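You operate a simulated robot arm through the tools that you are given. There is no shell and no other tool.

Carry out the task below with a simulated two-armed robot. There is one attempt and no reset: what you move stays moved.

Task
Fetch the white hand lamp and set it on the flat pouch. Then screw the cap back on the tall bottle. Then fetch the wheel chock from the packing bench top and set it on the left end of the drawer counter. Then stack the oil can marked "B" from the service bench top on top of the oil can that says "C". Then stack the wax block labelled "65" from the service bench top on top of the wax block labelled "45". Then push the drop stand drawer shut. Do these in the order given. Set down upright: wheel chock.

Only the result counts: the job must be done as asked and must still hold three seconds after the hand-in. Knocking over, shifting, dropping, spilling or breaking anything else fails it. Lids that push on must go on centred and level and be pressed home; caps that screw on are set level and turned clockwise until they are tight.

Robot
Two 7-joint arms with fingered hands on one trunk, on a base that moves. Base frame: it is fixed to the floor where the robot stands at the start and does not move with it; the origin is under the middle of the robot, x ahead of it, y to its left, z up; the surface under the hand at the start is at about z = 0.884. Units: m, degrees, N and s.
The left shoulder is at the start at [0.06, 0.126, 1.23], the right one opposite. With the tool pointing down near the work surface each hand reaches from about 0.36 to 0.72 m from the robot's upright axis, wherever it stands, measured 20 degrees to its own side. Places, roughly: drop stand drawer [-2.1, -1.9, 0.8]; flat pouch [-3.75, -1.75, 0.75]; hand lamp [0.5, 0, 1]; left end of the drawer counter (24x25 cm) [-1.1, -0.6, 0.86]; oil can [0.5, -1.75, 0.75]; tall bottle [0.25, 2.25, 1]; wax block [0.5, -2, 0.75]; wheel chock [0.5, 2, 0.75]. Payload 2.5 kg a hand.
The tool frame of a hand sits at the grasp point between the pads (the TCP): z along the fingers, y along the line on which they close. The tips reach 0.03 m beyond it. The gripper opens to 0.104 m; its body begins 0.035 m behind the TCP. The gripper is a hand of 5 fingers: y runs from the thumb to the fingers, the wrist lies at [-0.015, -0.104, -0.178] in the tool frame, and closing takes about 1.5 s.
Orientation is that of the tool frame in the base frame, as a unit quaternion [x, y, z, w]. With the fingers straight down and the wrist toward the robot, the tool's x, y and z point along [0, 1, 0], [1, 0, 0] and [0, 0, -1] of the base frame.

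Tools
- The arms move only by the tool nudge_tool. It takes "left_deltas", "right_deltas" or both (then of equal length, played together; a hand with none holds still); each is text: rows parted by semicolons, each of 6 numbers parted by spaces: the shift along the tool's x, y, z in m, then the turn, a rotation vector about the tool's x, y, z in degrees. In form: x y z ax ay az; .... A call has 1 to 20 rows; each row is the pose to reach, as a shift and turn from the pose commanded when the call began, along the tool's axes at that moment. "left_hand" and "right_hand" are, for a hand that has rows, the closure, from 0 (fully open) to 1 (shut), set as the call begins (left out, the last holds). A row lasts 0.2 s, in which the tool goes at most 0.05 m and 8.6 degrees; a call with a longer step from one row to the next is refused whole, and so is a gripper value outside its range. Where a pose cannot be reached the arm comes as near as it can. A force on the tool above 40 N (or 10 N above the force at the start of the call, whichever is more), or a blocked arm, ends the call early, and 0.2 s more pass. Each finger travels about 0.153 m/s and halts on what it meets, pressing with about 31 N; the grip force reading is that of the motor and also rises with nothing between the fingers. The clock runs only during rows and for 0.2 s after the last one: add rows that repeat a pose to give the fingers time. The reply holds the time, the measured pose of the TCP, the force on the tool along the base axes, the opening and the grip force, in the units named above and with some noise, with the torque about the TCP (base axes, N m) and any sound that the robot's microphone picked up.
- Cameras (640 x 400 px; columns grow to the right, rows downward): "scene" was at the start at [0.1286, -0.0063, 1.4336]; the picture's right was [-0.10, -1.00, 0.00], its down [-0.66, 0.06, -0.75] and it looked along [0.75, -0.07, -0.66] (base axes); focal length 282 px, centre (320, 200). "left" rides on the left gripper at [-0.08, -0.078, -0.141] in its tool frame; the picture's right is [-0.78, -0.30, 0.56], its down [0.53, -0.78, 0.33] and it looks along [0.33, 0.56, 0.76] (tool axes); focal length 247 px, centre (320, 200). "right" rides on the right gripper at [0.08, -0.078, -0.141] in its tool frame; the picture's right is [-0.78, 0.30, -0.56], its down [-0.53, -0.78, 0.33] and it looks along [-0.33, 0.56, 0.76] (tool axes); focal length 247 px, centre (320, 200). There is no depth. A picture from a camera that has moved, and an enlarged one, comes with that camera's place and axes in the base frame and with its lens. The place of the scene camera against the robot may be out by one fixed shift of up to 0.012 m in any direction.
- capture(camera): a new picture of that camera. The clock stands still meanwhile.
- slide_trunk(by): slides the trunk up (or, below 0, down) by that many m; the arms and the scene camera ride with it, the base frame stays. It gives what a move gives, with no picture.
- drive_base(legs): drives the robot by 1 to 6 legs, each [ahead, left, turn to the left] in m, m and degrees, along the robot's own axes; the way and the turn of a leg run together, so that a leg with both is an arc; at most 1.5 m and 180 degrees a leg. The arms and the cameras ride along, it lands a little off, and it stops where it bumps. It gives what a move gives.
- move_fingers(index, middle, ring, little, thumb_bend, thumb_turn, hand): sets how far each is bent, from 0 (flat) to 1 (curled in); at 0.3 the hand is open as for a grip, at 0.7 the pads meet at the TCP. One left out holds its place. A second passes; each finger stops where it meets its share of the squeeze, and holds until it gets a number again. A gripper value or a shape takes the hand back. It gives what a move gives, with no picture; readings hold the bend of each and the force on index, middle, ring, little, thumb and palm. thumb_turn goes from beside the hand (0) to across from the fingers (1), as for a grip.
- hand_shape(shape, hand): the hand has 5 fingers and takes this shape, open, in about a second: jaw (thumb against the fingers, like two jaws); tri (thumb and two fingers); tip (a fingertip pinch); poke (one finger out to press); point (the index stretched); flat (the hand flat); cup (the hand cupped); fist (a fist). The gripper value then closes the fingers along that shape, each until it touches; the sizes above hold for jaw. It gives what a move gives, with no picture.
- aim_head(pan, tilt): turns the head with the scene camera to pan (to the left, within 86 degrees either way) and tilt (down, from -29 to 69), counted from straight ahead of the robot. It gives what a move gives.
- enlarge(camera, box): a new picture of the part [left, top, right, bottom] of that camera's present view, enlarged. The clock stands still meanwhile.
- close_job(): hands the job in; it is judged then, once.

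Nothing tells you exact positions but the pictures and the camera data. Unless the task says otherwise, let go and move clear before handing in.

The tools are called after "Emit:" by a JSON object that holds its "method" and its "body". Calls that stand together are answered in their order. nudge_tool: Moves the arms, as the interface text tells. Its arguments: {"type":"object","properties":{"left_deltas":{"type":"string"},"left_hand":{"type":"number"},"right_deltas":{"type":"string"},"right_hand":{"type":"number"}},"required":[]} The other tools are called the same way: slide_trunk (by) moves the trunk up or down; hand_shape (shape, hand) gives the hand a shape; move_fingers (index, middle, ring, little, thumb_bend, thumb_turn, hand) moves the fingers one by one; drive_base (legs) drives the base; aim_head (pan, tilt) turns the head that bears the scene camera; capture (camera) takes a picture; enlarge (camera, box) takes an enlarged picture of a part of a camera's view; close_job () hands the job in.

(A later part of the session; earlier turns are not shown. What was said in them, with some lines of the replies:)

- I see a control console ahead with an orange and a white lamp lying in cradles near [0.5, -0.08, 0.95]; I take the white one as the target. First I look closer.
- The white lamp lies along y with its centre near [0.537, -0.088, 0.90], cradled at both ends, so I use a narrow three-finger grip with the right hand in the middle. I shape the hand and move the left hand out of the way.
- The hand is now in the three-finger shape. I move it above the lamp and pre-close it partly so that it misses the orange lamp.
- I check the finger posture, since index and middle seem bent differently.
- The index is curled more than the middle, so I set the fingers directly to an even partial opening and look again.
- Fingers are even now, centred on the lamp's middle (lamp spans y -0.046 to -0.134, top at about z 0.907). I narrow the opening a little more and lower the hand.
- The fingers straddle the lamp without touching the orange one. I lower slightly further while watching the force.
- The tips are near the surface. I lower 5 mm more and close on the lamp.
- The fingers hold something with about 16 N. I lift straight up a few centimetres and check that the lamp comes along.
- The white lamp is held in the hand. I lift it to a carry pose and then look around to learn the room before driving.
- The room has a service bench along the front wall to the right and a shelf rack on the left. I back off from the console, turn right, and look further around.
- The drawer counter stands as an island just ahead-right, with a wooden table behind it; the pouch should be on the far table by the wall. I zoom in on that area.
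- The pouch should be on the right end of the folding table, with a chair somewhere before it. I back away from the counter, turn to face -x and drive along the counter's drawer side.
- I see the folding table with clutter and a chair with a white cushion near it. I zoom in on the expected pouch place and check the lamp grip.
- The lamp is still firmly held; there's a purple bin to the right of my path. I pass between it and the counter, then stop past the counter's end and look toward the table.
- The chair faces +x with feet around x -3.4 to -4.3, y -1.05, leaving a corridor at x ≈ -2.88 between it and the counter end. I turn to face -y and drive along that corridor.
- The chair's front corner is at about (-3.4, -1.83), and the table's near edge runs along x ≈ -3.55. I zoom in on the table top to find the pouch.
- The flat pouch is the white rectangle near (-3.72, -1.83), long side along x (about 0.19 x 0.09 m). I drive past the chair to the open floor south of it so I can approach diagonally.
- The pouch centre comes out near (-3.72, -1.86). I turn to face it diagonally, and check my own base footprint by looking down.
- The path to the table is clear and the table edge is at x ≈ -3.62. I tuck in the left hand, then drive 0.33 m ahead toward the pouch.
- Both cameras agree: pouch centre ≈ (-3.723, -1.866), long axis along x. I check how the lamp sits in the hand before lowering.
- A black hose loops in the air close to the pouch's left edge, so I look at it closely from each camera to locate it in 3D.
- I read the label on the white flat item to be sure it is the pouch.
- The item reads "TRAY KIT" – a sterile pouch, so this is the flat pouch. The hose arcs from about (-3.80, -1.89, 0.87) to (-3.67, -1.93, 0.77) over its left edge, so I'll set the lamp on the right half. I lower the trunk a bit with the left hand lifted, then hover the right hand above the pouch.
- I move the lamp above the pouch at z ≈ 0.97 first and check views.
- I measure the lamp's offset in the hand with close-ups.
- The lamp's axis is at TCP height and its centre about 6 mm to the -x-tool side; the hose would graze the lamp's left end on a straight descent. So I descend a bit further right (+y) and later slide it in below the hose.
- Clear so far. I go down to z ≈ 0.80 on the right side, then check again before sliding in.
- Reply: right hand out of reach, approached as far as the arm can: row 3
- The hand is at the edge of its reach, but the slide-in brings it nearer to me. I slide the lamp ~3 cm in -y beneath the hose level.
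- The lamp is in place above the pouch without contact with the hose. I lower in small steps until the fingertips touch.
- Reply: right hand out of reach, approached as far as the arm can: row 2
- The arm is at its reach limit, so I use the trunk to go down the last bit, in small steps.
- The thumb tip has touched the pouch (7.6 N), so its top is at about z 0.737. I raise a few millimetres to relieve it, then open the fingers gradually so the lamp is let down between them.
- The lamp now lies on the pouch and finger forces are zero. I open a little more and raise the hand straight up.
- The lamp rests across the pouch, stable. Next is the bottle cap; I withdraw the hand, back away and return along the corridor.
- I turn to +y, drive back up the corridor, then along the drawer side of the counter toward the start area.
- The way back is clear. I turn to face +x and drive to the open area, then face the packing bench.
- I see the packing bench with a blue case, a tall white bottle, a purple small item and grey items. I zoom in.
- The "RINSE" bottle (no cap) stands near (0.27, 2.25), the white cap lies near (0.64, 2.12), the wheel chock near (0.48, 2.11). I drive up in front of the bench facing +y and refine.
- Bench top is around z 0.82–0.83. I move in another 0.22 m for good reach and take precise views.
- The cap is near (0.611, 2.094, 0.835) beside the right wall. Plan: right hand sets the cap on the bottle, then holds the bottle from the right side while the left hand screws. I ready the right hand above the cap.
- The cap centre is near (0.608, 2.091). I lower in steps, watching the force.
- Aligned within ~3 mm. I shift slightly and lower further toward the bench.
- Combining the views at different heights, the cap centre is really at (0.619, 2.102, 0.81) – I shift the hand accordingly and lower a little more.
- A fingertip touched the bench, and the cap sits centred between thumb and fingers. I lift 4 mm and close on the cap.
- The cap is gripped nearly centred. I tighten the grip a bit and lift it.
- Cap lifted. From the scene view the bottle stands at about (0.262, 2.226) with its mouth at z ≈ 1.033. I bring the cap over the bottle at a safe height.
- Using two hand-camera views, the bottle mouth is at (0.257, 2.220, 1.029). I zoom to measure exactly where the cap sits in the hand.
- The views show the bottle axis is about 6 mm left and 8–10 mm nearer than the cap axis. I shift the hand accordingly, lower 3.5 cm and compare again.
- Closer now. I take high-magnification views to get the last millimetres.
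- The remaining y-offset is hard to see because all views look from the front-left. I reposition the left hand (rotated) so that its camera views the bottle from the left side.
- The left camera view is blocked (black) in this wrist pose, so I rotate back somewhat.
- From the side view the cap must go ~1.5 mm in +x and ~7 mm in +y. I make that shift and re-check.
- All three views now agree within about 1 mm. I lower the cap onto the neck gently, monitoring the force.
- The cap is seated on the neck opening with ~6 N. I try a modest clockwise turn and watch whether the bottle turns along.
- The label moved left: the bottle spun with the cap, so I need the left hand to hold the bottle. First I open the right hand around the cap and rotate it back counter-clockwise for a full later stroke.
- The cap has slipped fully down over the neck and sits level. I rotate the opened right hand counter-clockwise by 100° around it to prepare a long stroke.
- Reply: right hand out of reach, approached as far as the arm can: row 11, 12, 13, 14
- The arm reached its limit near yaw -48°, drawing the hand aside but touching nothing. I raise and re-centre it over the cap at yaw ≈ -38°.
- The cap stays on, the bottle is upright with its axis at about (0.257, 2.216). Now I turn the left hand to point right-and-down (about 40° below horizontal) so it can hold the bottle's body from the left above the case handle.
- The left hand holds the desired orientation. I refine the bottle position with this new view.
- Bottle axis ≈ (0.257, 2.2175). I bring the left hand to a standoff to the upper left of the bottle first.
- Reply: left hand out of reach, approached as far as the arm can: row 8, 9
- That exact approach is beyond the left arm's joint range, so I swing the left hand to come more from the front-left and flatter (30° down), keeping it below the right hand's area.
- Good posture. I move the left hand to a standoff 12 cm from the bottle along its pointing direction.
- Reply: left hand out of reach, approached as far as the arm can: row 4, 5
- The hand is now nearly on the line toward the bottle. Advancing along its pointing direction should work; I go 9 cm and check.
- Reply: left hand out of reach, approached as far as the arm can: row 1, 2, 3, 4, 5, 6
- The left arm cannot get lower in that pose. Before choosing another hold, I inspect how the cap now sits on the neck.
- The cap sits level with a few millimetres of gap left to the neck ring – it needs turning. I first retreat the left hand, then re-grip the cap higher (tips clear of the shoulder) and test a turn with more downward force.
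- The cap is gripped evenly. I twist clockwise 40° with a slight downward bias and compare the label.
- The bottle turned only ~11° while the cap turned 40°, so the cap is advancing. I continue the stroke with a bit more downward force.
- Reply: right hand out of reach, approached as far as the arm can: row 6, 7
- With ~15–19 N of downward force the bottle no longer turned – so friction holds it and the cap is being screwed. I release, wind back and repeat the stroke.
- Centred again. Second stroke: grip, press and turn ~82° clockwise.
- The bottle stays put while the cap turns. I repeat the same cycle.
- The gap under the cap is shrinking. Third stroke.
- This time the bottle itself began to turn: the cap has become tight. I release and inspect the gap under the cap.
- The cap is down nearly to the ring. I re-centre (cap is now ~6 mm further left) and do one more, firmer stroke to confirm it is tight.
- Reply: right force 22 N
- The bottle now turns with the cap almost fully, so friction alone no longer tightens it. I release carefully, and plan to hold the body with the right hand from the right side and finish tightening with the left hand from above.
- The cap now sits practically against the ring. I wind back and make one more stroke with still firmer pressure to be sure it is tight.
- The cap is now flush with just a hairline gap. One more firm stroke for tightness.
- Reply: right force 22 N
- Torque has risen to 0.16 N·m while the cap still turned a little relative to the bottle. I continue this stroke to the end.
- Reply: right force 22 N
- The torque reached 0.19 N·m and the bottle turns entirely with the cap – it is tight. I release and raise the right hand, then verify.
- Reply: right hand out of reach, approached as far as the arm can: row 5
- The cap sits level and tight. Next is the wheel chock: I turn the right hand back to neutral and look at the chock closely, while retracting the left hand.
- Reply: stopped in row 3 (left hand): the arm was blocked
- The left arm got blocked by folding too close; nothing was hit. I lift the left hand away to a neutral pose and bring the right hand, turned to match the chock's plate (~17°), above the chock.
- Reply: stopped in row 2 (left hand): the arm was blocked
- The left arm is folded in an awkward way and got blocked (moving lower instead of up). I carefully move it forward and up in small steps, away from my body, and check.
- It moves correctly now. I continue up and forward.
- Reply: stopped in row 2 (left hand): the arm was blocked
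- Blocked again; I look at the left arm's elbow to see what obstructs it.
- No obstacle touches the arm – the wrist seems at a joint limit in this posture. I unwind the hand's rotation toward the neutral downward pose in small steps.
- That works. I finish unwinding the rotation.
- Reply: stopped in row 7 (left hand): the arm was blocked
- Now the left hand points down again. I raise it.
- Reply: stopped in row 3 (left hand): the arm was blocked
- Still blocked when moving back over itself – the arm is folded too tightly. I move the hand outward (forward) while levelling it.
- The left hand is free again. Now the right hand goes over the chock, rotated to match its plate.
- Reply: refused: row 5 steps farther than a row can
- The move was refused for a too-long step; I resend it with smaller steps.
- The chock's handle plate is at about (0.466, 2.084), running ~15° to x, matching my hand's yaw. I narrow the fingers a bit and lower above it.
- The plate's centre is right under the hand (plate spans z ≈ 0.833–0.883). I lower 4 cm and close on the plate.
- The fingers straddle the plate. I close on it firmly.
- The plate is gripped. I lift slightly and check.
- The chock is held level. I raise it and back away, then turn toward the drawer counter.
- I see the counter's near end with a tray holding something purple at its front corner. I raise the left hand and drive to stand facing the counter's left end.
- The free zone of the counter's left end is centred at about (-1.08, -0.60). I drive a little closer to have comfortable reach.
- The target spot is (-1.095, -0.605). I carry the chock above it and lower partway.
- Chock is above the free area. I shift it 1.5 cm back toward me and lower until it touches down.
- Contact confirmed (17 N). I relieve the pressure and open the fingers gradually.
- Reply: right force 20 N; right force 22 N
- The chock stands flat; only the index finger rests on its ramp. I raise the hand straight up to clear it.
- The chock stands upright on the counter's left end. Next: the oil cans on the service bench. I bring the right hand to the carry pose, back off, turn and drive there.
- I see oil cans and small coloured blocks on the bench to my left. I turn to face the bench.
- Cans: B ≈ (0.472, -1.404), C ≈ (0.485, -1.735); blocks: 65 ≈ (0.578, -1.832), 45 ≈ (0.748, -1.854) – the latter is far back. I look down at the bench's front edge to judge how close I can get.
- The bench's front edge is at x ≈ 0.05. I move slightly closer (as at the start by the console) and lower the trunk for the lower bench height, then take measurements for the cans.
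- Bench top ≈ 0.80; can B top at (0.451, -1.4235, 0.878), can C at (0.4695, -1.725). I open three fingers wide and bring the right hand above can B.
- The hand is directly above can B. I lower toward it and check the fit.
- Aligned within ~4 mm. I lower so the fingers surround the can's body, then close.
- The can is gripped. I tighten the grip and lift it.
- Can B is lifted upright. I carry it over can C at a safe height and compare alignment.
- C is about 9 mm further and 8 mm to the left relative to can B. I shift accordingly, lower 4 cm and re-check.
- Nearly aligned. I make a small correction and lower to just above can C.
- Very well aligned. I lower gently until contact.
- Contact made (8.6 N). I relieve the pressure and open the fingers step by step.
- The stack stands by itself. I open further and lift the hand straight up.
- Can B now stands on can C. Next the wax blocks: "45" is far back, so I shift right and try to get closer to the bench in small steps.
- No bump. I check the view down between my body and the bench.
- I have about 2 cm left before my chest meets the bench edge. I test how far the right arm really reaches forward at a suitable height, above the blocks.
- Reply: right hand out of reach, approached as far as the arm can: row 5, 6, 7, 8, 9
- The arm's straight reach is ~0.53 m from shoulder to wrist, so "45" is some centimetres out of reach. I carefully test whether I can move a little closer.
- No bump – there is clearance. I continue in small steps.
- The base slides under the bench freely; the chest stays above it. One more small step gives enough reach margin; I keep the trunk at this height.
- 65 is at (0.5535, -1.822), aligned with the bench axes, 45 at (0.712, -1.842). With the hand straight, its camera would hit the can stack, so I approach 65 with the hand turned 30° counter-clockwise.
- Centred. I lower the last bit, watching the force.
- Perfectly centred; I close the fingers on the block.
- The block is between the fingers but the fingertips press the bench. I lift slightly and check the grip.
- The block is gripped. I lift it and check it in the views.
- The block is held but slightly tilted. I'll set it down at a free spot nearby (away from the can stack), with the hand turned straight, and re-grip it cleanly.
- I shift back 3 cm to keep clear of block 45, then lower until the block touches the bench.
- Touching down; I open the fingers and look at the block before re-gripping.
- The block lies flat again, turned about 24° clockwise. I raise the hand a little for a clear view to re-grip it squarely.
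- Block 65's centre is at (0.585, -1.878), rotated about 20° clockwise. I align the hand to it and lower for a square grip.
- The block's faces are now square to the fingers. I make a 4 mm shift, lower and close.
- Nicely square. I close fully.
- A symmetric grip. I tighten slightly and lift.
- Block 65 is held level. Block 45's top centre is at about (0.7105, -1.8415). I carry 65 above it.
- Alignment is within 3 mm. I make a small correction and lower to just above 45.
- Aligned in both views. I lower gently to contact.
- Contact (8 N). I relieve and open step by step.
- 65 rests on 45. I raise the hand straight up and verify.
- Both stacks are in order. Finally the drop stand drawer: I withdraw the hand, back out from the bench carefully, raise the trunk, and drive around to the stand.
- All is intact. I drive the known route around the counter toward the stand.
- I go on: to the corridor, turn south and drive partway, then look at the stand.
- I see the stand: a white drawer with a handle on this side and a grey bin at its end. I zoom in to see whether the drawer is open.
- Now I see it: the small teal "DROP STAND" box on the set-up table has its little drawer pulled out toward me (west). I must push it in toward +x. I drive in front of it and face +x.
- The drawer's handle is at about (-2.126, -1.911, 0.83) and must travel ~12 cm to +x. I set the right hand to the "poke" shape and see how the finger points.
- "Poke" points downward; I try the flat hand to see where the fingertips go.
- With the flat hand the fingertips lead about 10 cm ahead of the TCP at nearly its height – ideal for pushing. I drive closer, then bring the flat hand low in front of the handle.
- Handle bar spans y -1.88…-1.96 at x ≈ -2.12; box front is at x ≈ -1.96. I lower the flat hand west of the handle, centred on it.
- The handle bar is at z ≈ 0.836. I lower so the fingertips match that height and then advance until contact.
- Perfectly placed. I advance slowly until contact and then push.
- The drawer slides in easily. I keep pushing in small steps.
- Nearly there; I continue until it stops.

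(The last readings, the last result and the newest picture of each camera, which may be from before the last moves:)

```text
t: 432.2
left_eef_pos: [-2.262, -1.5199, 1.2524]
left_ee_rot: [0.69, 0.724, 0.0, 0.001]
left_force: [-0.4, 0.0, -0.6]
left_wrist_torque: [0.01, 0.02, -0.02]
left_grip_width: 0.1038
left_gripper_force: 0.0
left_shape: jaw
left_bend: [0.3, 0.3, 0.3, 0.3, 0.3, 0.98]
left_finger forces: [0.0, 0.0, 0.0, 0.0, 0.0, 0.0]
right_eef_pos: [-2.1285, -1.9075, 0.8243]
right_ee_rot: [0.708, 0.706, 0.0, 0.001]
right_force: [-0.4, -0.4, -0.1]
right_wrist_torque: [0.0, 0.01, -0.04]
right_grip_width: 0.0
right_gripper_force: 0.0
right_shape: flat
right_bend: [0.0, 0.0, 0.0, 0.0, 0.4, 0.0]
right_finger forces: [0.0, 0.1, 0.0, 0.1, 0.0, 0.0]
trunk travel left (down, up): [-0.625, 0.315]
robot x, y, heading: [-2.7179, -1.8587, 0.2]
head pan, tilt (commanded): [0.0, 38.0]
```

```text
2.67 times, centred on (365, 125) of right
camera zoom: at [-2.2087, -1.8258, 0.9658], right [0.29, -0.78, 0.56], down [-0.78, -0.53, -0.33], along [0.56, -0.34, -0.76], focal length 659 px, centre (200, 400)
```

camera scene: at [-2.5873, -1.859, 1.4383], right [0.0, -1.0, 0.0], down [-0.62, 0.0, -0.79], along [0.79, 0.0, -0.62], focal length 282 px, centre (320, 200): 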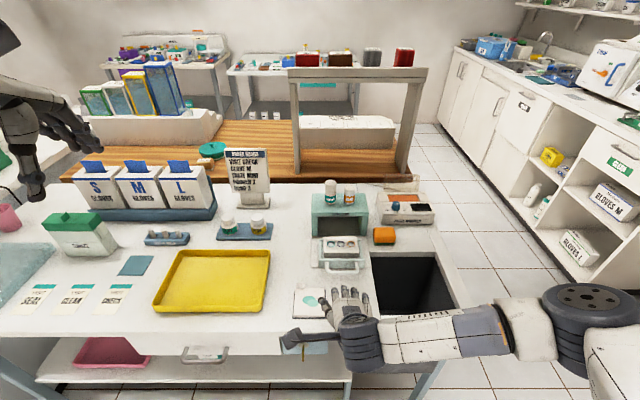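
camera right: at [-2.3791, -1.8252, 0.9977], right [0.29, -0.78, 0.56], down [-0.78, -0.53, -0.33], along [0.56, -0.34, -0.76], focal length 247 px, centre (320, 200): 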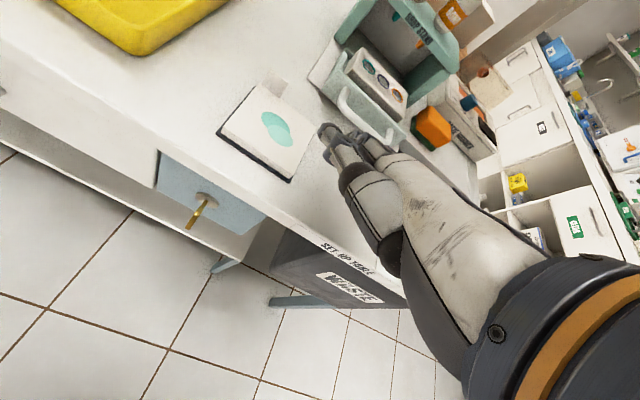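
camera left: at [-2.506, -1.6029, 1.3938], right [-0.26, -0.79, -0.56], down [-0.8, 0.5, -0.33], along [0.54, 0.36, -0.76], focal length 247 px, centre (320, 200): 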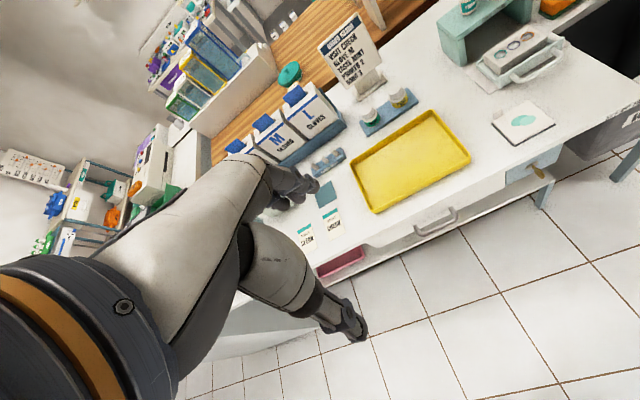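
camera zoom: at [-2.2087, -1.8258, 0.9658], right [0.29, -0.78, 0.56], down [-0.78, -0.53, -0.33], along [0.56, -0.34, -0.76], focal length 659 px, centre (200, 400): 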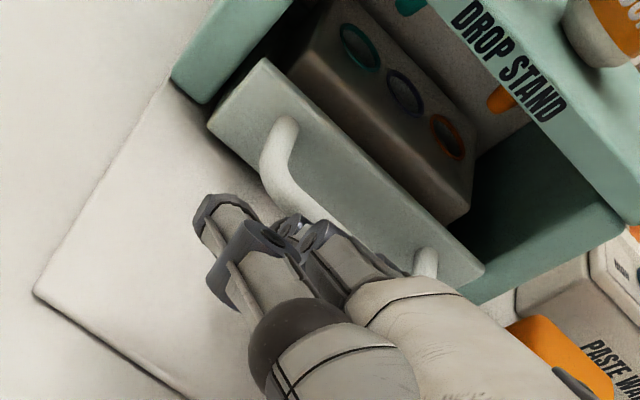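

Almost flush. I push on gently in very small steps, watching the force so as not to shift the stand.

Emit:
{"method": "nudge_tool", "body": {"right_deltas": "0 0.004 0 0 0 0; 0 0.008 0 0 0 0; 0 0.012 0 0 0 0"}}

Emit:
{"method": "enlarge", "body": {"camera": "left", "box": [490, 20, 600, 110]}}

Emit:
{"method": "enlarge", "body": {"camera": "right", "box": [290, 50, 440, 200]}}

```text
t: 433.0
left_eef_pos: [-2.2632, -1.5204, 1.2523]
left_ee_rot: [0.69, 0.724, -0.001, 0.002]
left_force: [-0.4, -0.1, -0.2]
left_wrist_torque: [0.01, -0.02, -0.01]
left_grip_width: 0.1038
left_gripper_force: 0.0
left_shape: jaw
left_bend: [0.3, 0.3, 0.3, 0.3, 0.3, 0.98]
left_finger forces: [0.1, 0.0, 0.0, 0.1, 0.1, 0.0]
right_eef_pos: [-2.1203, -1.9061, 0.8245]
right_ee_rot: [0.709, 0.705, -0.001, 0.001]
right_force: [-4.4, -0.1, -2.6]
right_wrist_torque: [0.01, 0.27, -0.08]
right_grip_width: 0.0959
right_gripper_force: 0.1
right_shape: flat
right_bend: [0.0, 0.02, 0.01, 0.0, 0.4, 0.0]
right_finger forces: [0.7, 3.9, 0.6, 0.0, 0.0, 0.0]
trunk travel left (down, up): [-0.625, 0.315]
robot x, y, heading: [-2.7179, -1.858, 0.2]
head pan, tilt (commanded): [0.0, 38.0]
```

```text
4.44 times, centred on (545, 65) of left
camera zoom: at [-2.3368, -1.603, 1.394], right [-0.26, -0.79, -0.56], down [-0.8, 0.5, -0.34], along [0.54, 0.36, -0.76], focal length 1098 px, centre (-680, 800)
```

zoom: 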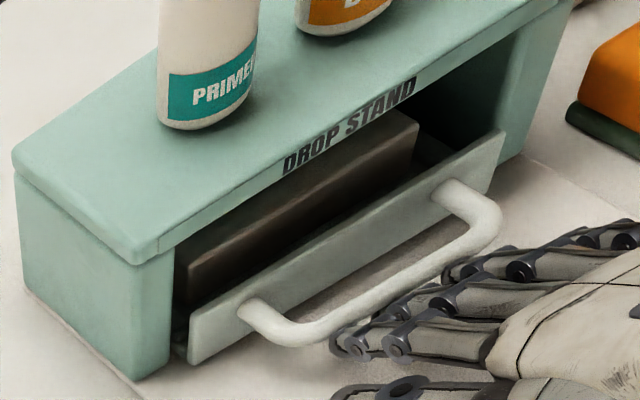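

```text
2.67 times, centred on (365, 125) of right
camera zoom: at [-2.1982, -1.8252, 0.9645], right [0.29, -0.78, 0.56], down [-0.78, -0.53, -0.33], along [0.55, -0.34, -0.76], focal length 659 px, centre (200, 400)
```

zoom: 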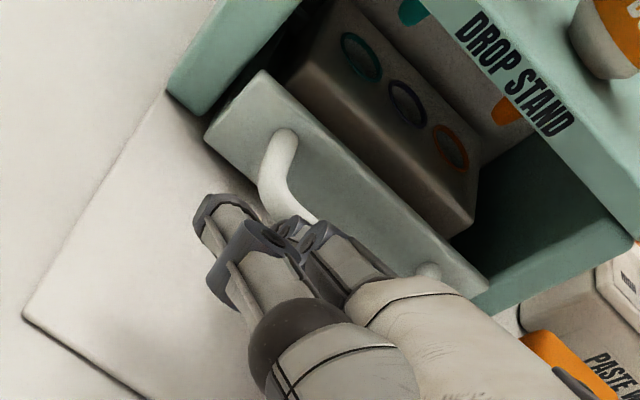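

Resistance of ~4 N appears; the plate is practically flush. I push a touch more and compare to see whether the drawer still moves.

Emit:
{"method": "nudge_tool", "body": {"right_deltas": "0 0.002 0 0 0 0; 0 0.004 0 0 0 0"}}

Emit:
{"method": "enlarge", "body": {"camera": "left", "box": [490, 20, 600, 110]}}

```text
t: 433.6
left_eef_pos: [-2.2634, -1.52, 1.252]
left_ee_rot: [0.69, 0.724, 0.0, 0.002]
left_force: [-0.3, 0.0, -0.9]
left_wrist_torque: [0.0, 0.0, -0.03]
left_grip_width: 0.1037
left_gripper_force: 0.1
left_shape: jaw
left_bend: [0.3, 0.3, 0.3, 0.3, 0.3, 0.98]
left_finger forces: [0.1, 0.1, 0.0, 0.0, 0.1, 0.0]
right_eef_pos: [-2.1161, -1.9046, 0.824]
right_ee_rot: [0.709, 0.706, -0.001, 0.0]
right_force: [-10.3, 0.6, -3.6]
right_wrist_torque: [0.05, 0.34, -0.02]
right_grip_width: 0.0961
right_gripper_force: 0.1
right_shape: flat
right_bend: [0.01, 0.02, 0.02, 0.0, 0.4, 0.0]
right_finger forces: [3.1, 4.9, 2.8, 0.0, 0.0, 0.0]
trunk travel left (down, up): [-0.625, 0.315]
robot x, y, heading: [-2.7144, -1.8604, -0.1]
head pan, tilt (commanded): [0.0, 38.0]
```

```text
4.44 times, centred on (545, 65) of left
camera zoom: at [-2.3371, -1.603, 1.3941], right [-0.26, -0.79, -0.56], down [-0.8, 0.5, -0.34], along [0.54, 0.36, -0.76], focal length 1098 px, centre (-680, 800)
```

zoom: 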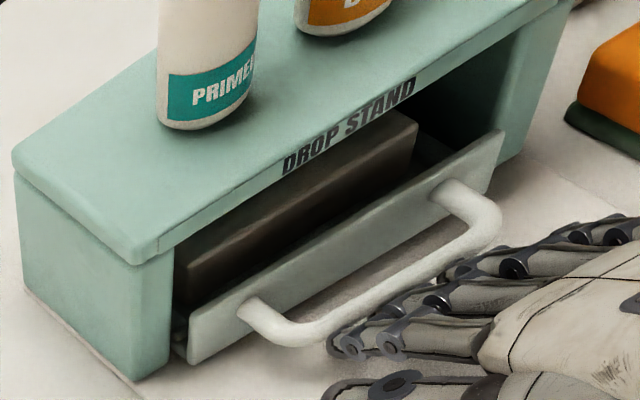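

At 10 N neither drawer nor stand moves – the drawer is fully shut. I withdraw the hand backward, then up.

Emit:
{"method": "nudge_tool", "body": {"right_deltas": "0 -0.015 0 0 0 0; 0 -0.04 0 0 0 0; 0 -0.08 0 0 0 0; 0 -0.12 0 0 0 0; 0 -0.15 -0.03 0 0 0; 0 -0.16 -0.07 0 0 0; 0 -0.16 -0.11 0 0 0; 0 -0.16 -0.15 0 0 0; 0 -0.16 -0.19 0 0 0; 0 -0.16 -0.23 0 0 0; 0 -0.16 -0.27 0 0 0; 0 -0.16 -0.31 0 0 0"}}

Emit:
{"method": "enlarge", "body": {"camera": "left", "box": [440, 0, 640, 200]}}

Emit:
{"method": "capture", "body": {"camera": "scene"}}

Emit:
{"method": "enlarge", "body": {"camera": "scene", "box": [280, 160, 400, 280]}}

```text
t: 436.2
left_eef_pos: [-2.2639, -1.5199, 1.2524]
left_ee_rot: [0.69, 0.724, 0.0, 0.001]
left_force: [-0.3, -0.1, 0.5]
left_wrist_torque: [-0.03, -0.03, 0.01]
left_grip_width: 0.104
left_gripper_force: 0.0
left_shape: jaw
left_bend: [0.3, 0.3, 0.3, 0.3, 0.3, 0.98]
left_finger forces: [0.1, 0.1, 0.1, 0.0, 0.0, 0.1]
right_eef_pos: [-2.2762, -1.9052, 1.1343]
right_ee_rot: [0.709, 0.705, -0.001, 0.001]
right_force: [-0.3, 0.8, -0.3]
right_wrist_torque: [0.02, -0.01, 0.0]
right_grip_width: 0.0962
right_gripper_force: 0.0
right_shape: flat
right_bend: [0.0, 0.0, 0.0, 0.0, 0.4, 0.0]
right_finger forces: [0.1, 0.0, 0.0, 0.0, 0.1, 0.0]
trunk travel left (down, up): [-0.625, 0.315]
robot x, y, heading: [-2.7149, -1.8594, -0.1]
head pan, tilt (commanded): [0.0, 38.0]
```

```text
2.00 times, centred on (540, 100) of left
camera zoom: at [-2.3368, -1.6028, 1.394], right [-0.26, -0.79, -0.56], down [-0.8, 0.5, -0.34], along [0.54, 0.36, -0.76], focal length 494 px, centre (-120, 400)
```

zoom: 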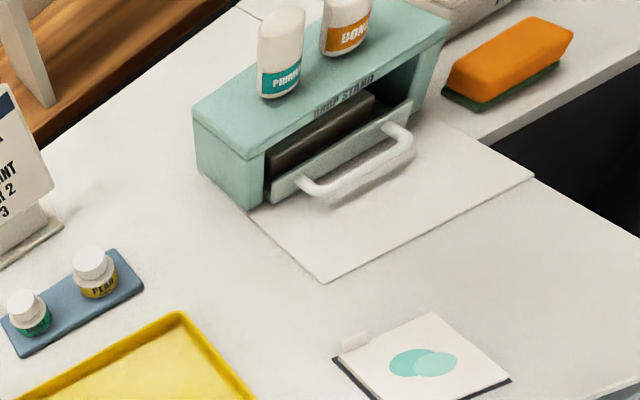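

```text
taken
camera scene: at [-2.5875, -1.8589, 1.4383], right [0.0, -1.0, 0.0], down [-0.62, 0.0, -0.79], along [0.79, 0.0, -0.62], focal length 282 px, centre (320, 200)
```

scene: 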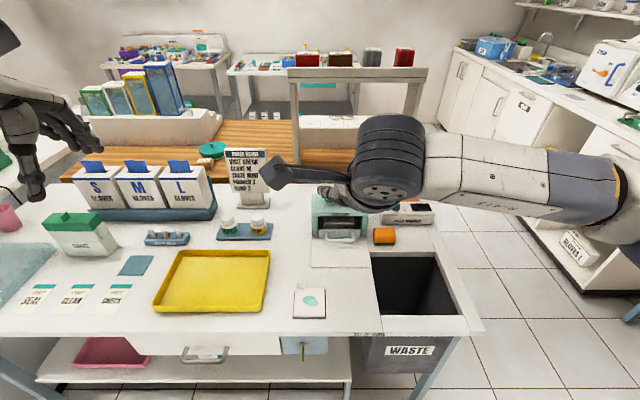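

```text
3.33 times, centred on (340, 220) of scene
camera zoom: at [-2.5875, -1.8589, 1.4383], right [0.0, -1.0, 0.0], down [-0.62, 0.0, -0.79], along [0.79, 0.0, -0.62], focal length 941 px, centre (253, 133)
```

zoom: 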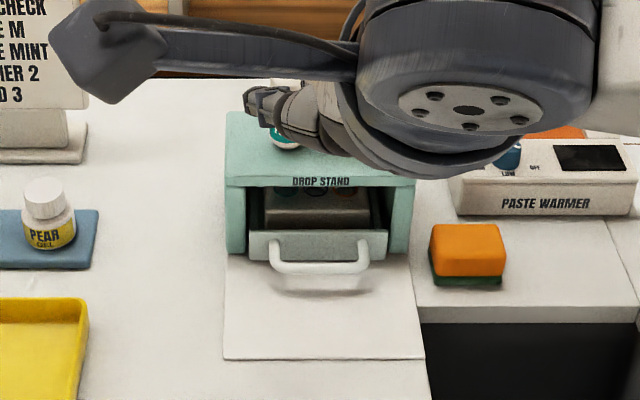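

The drawer is shut and everything around is untouched. I back away a little so both hands are clear, and take a last look toward the lamp on the pouch.

Emit:
{"method": "drive_base", "body": {"legs": [[-0.18, 0, 0], [0, 0, 120]]}}

Emit:
{"method": "aim_head", "body": {"pan": 50, "tilt": 30}}

Emit:
{"method": "capture", "body": {"camera": "scene"}}

```text
t: 442.8
left_eef_pos: [-3.4233, -1.64, 1.2513]
left_ee_rot: [-0.286, 0.958, 0.001, 0.0]
left_force: [-0.1, 0.1, -0.2]
left_wrist_torque: [0.02, 0.0, -0.01]
left_grip_width: 0.104
left_gripper_force: 0.1
left_shape: jaw
left_bend: [0.3, 0.3, 0.3, 0.3, 0.3, 0.98]
left_finger forces: [0.1, 0.0, 0.0, 0.1, 0.1, 0.0]
right_eef_pos: [-3.0841, -1.4561, 1.134]
right_ee_rot: [-0.259, 0.966, 0.001, 0.001]
right_force: [0.4, -0.6, -0.5]
right_wrist_torque: [0.04, 0.03, 0.0]
right_grip_width: 0.0959
right_gripper_force: 0.1
right_shape: flat
right_bend: [0.0, 0.0, 0.0, 0.0, 0.4, 0.0]
right_finger forces: [0.1, 0.1, 0.1, 0.0, 0.0, 0.0]
trunk travel left (down, up): [-0.625, 0.315]
robot x, y, heading: [-2.899, -1.8594, 120.3]
head pan, tilt (commanded): [0.0, 38.0]
```

```text
t: 443.9
left_eef_pos: [-3.4229, -1.6406, 1.2529]
left_ee_rot: [-0.285, 0.959, 0.001, 0.001]
left_force: [0.1, -0.9, -0.4]
left_wrist_torque: [-0.01, 0.0, 0.01]
left_grip_width: 0.104
left_gripper_force: 0.0
left_shape: jaw
left_bend: [0.3, 0.3, 0.3, 0.3, 0.3, 0.98]
left_finger forces: [0.1, 0.0, 0.0, 0.1, 0.1, 0.0]
right_eef_pos: [-3.0857, -1.4563, 1.1331]
right_ee_rot: [-0.26, 0.966, 0.001, 0.001]
right_force: [-0.2, 0.1, 0.1]
right_wrist_torque: [0.01, 0.0, 0.04]
right_grip_width: 0.096
right_gripper_force: 0.0
right_shape: flat
right_bend: [0.0, 0.0, 0.0, 0.0, 0.4, 0.0]
right_finger forces: [0.0, 0.0, 0.0, 0.1, 0.0, 0.0]
trunk travel left (down, up): [-0.625, 0.315]
robot x, y, heading: [-2.9012, -1.8635, 120.2]
head pan, tilt (commanded): [50.0, 30.0]
```

```text
taken
camera scene: at [-3.0037, -1.8088, 1.4506], right [0.17, 0.99, 0.0], down [0.49, -0.08, -0.87], along [-0.85, 0.15, -0.5], focal length 282 px, centre (320, 200)
```

scene: 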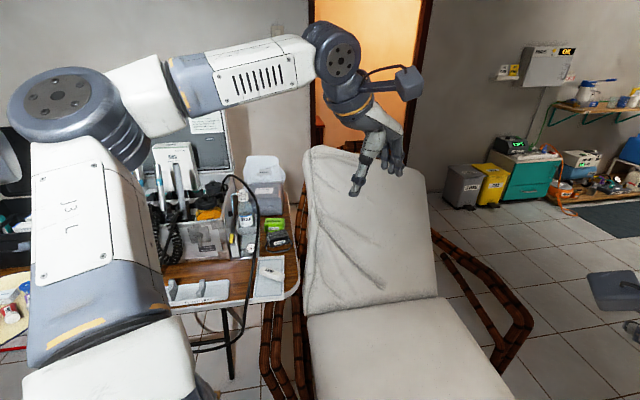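

Emit:
{"method": "enlarge", "body": {"camera": "scene", "box": [220, 230, 320, 320]}}

```text
4.44 times, centred on (270, 275) of scene
camera zoom: at [-3.0037, -1.8088, 1.4506], right [0.17, 0.99, 0.0], down [0.49, -0.08, -0.87], along [-0.85, 0.15, -0.5], focal length 1255 px, centre (542, -133)
```

zoom: 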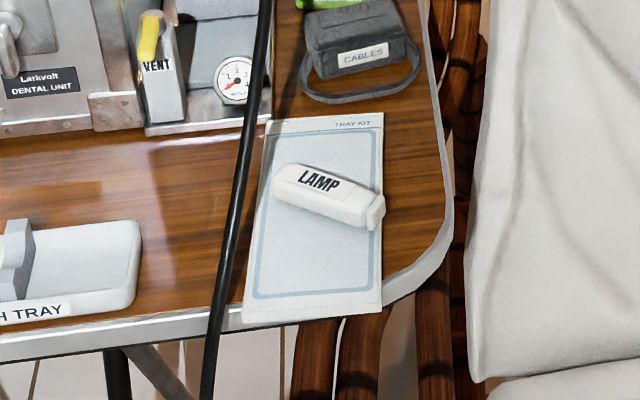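

The lamp still lies on the pouch, and all other steps are in place with both hands clear. I hand the job in.

Emit:
{"method": "close_job", "body": {}}

```text
The job is handed in.
```

I did all six steps in the order given and handed the job in. The cap is the one step I can't fully confirm. The hand-in returned no score.

- **Lamp on pouch:** The white lamp lies across the "TRAY KIT" pouch. I looked again just before hand-in and it had not moved.
- **Bottle cap:** The cap went on level, and I turned it clockwise until the bottle spun along with it at about 0.19 N·m. My left arm couldn't reach to hold the bottle, so only friction with the bench resisted the turning. A thin gap under the cap is still visible. I take it as tight, but a higher tightening torque was not possible this way. The bottle turned and shifted a few millimetres in the process.
- **Wheel chock:** It stands upright in the free area at the left end of the drawer counter.
- **Oil cans:** "B" stands on "C", centred to within a few millimetres.
- **Wax blocks:** "65" sits on "45", turned about 20° relative to it. My first grip tilted the block, so I set it down once on the bench and picked it up again.
- **Drop stand drawer:** I pushed the drawer in until it stopped. At 10 N neither the drawer nor the stand moved any further.

I saw nothing else knocked over or shifted.
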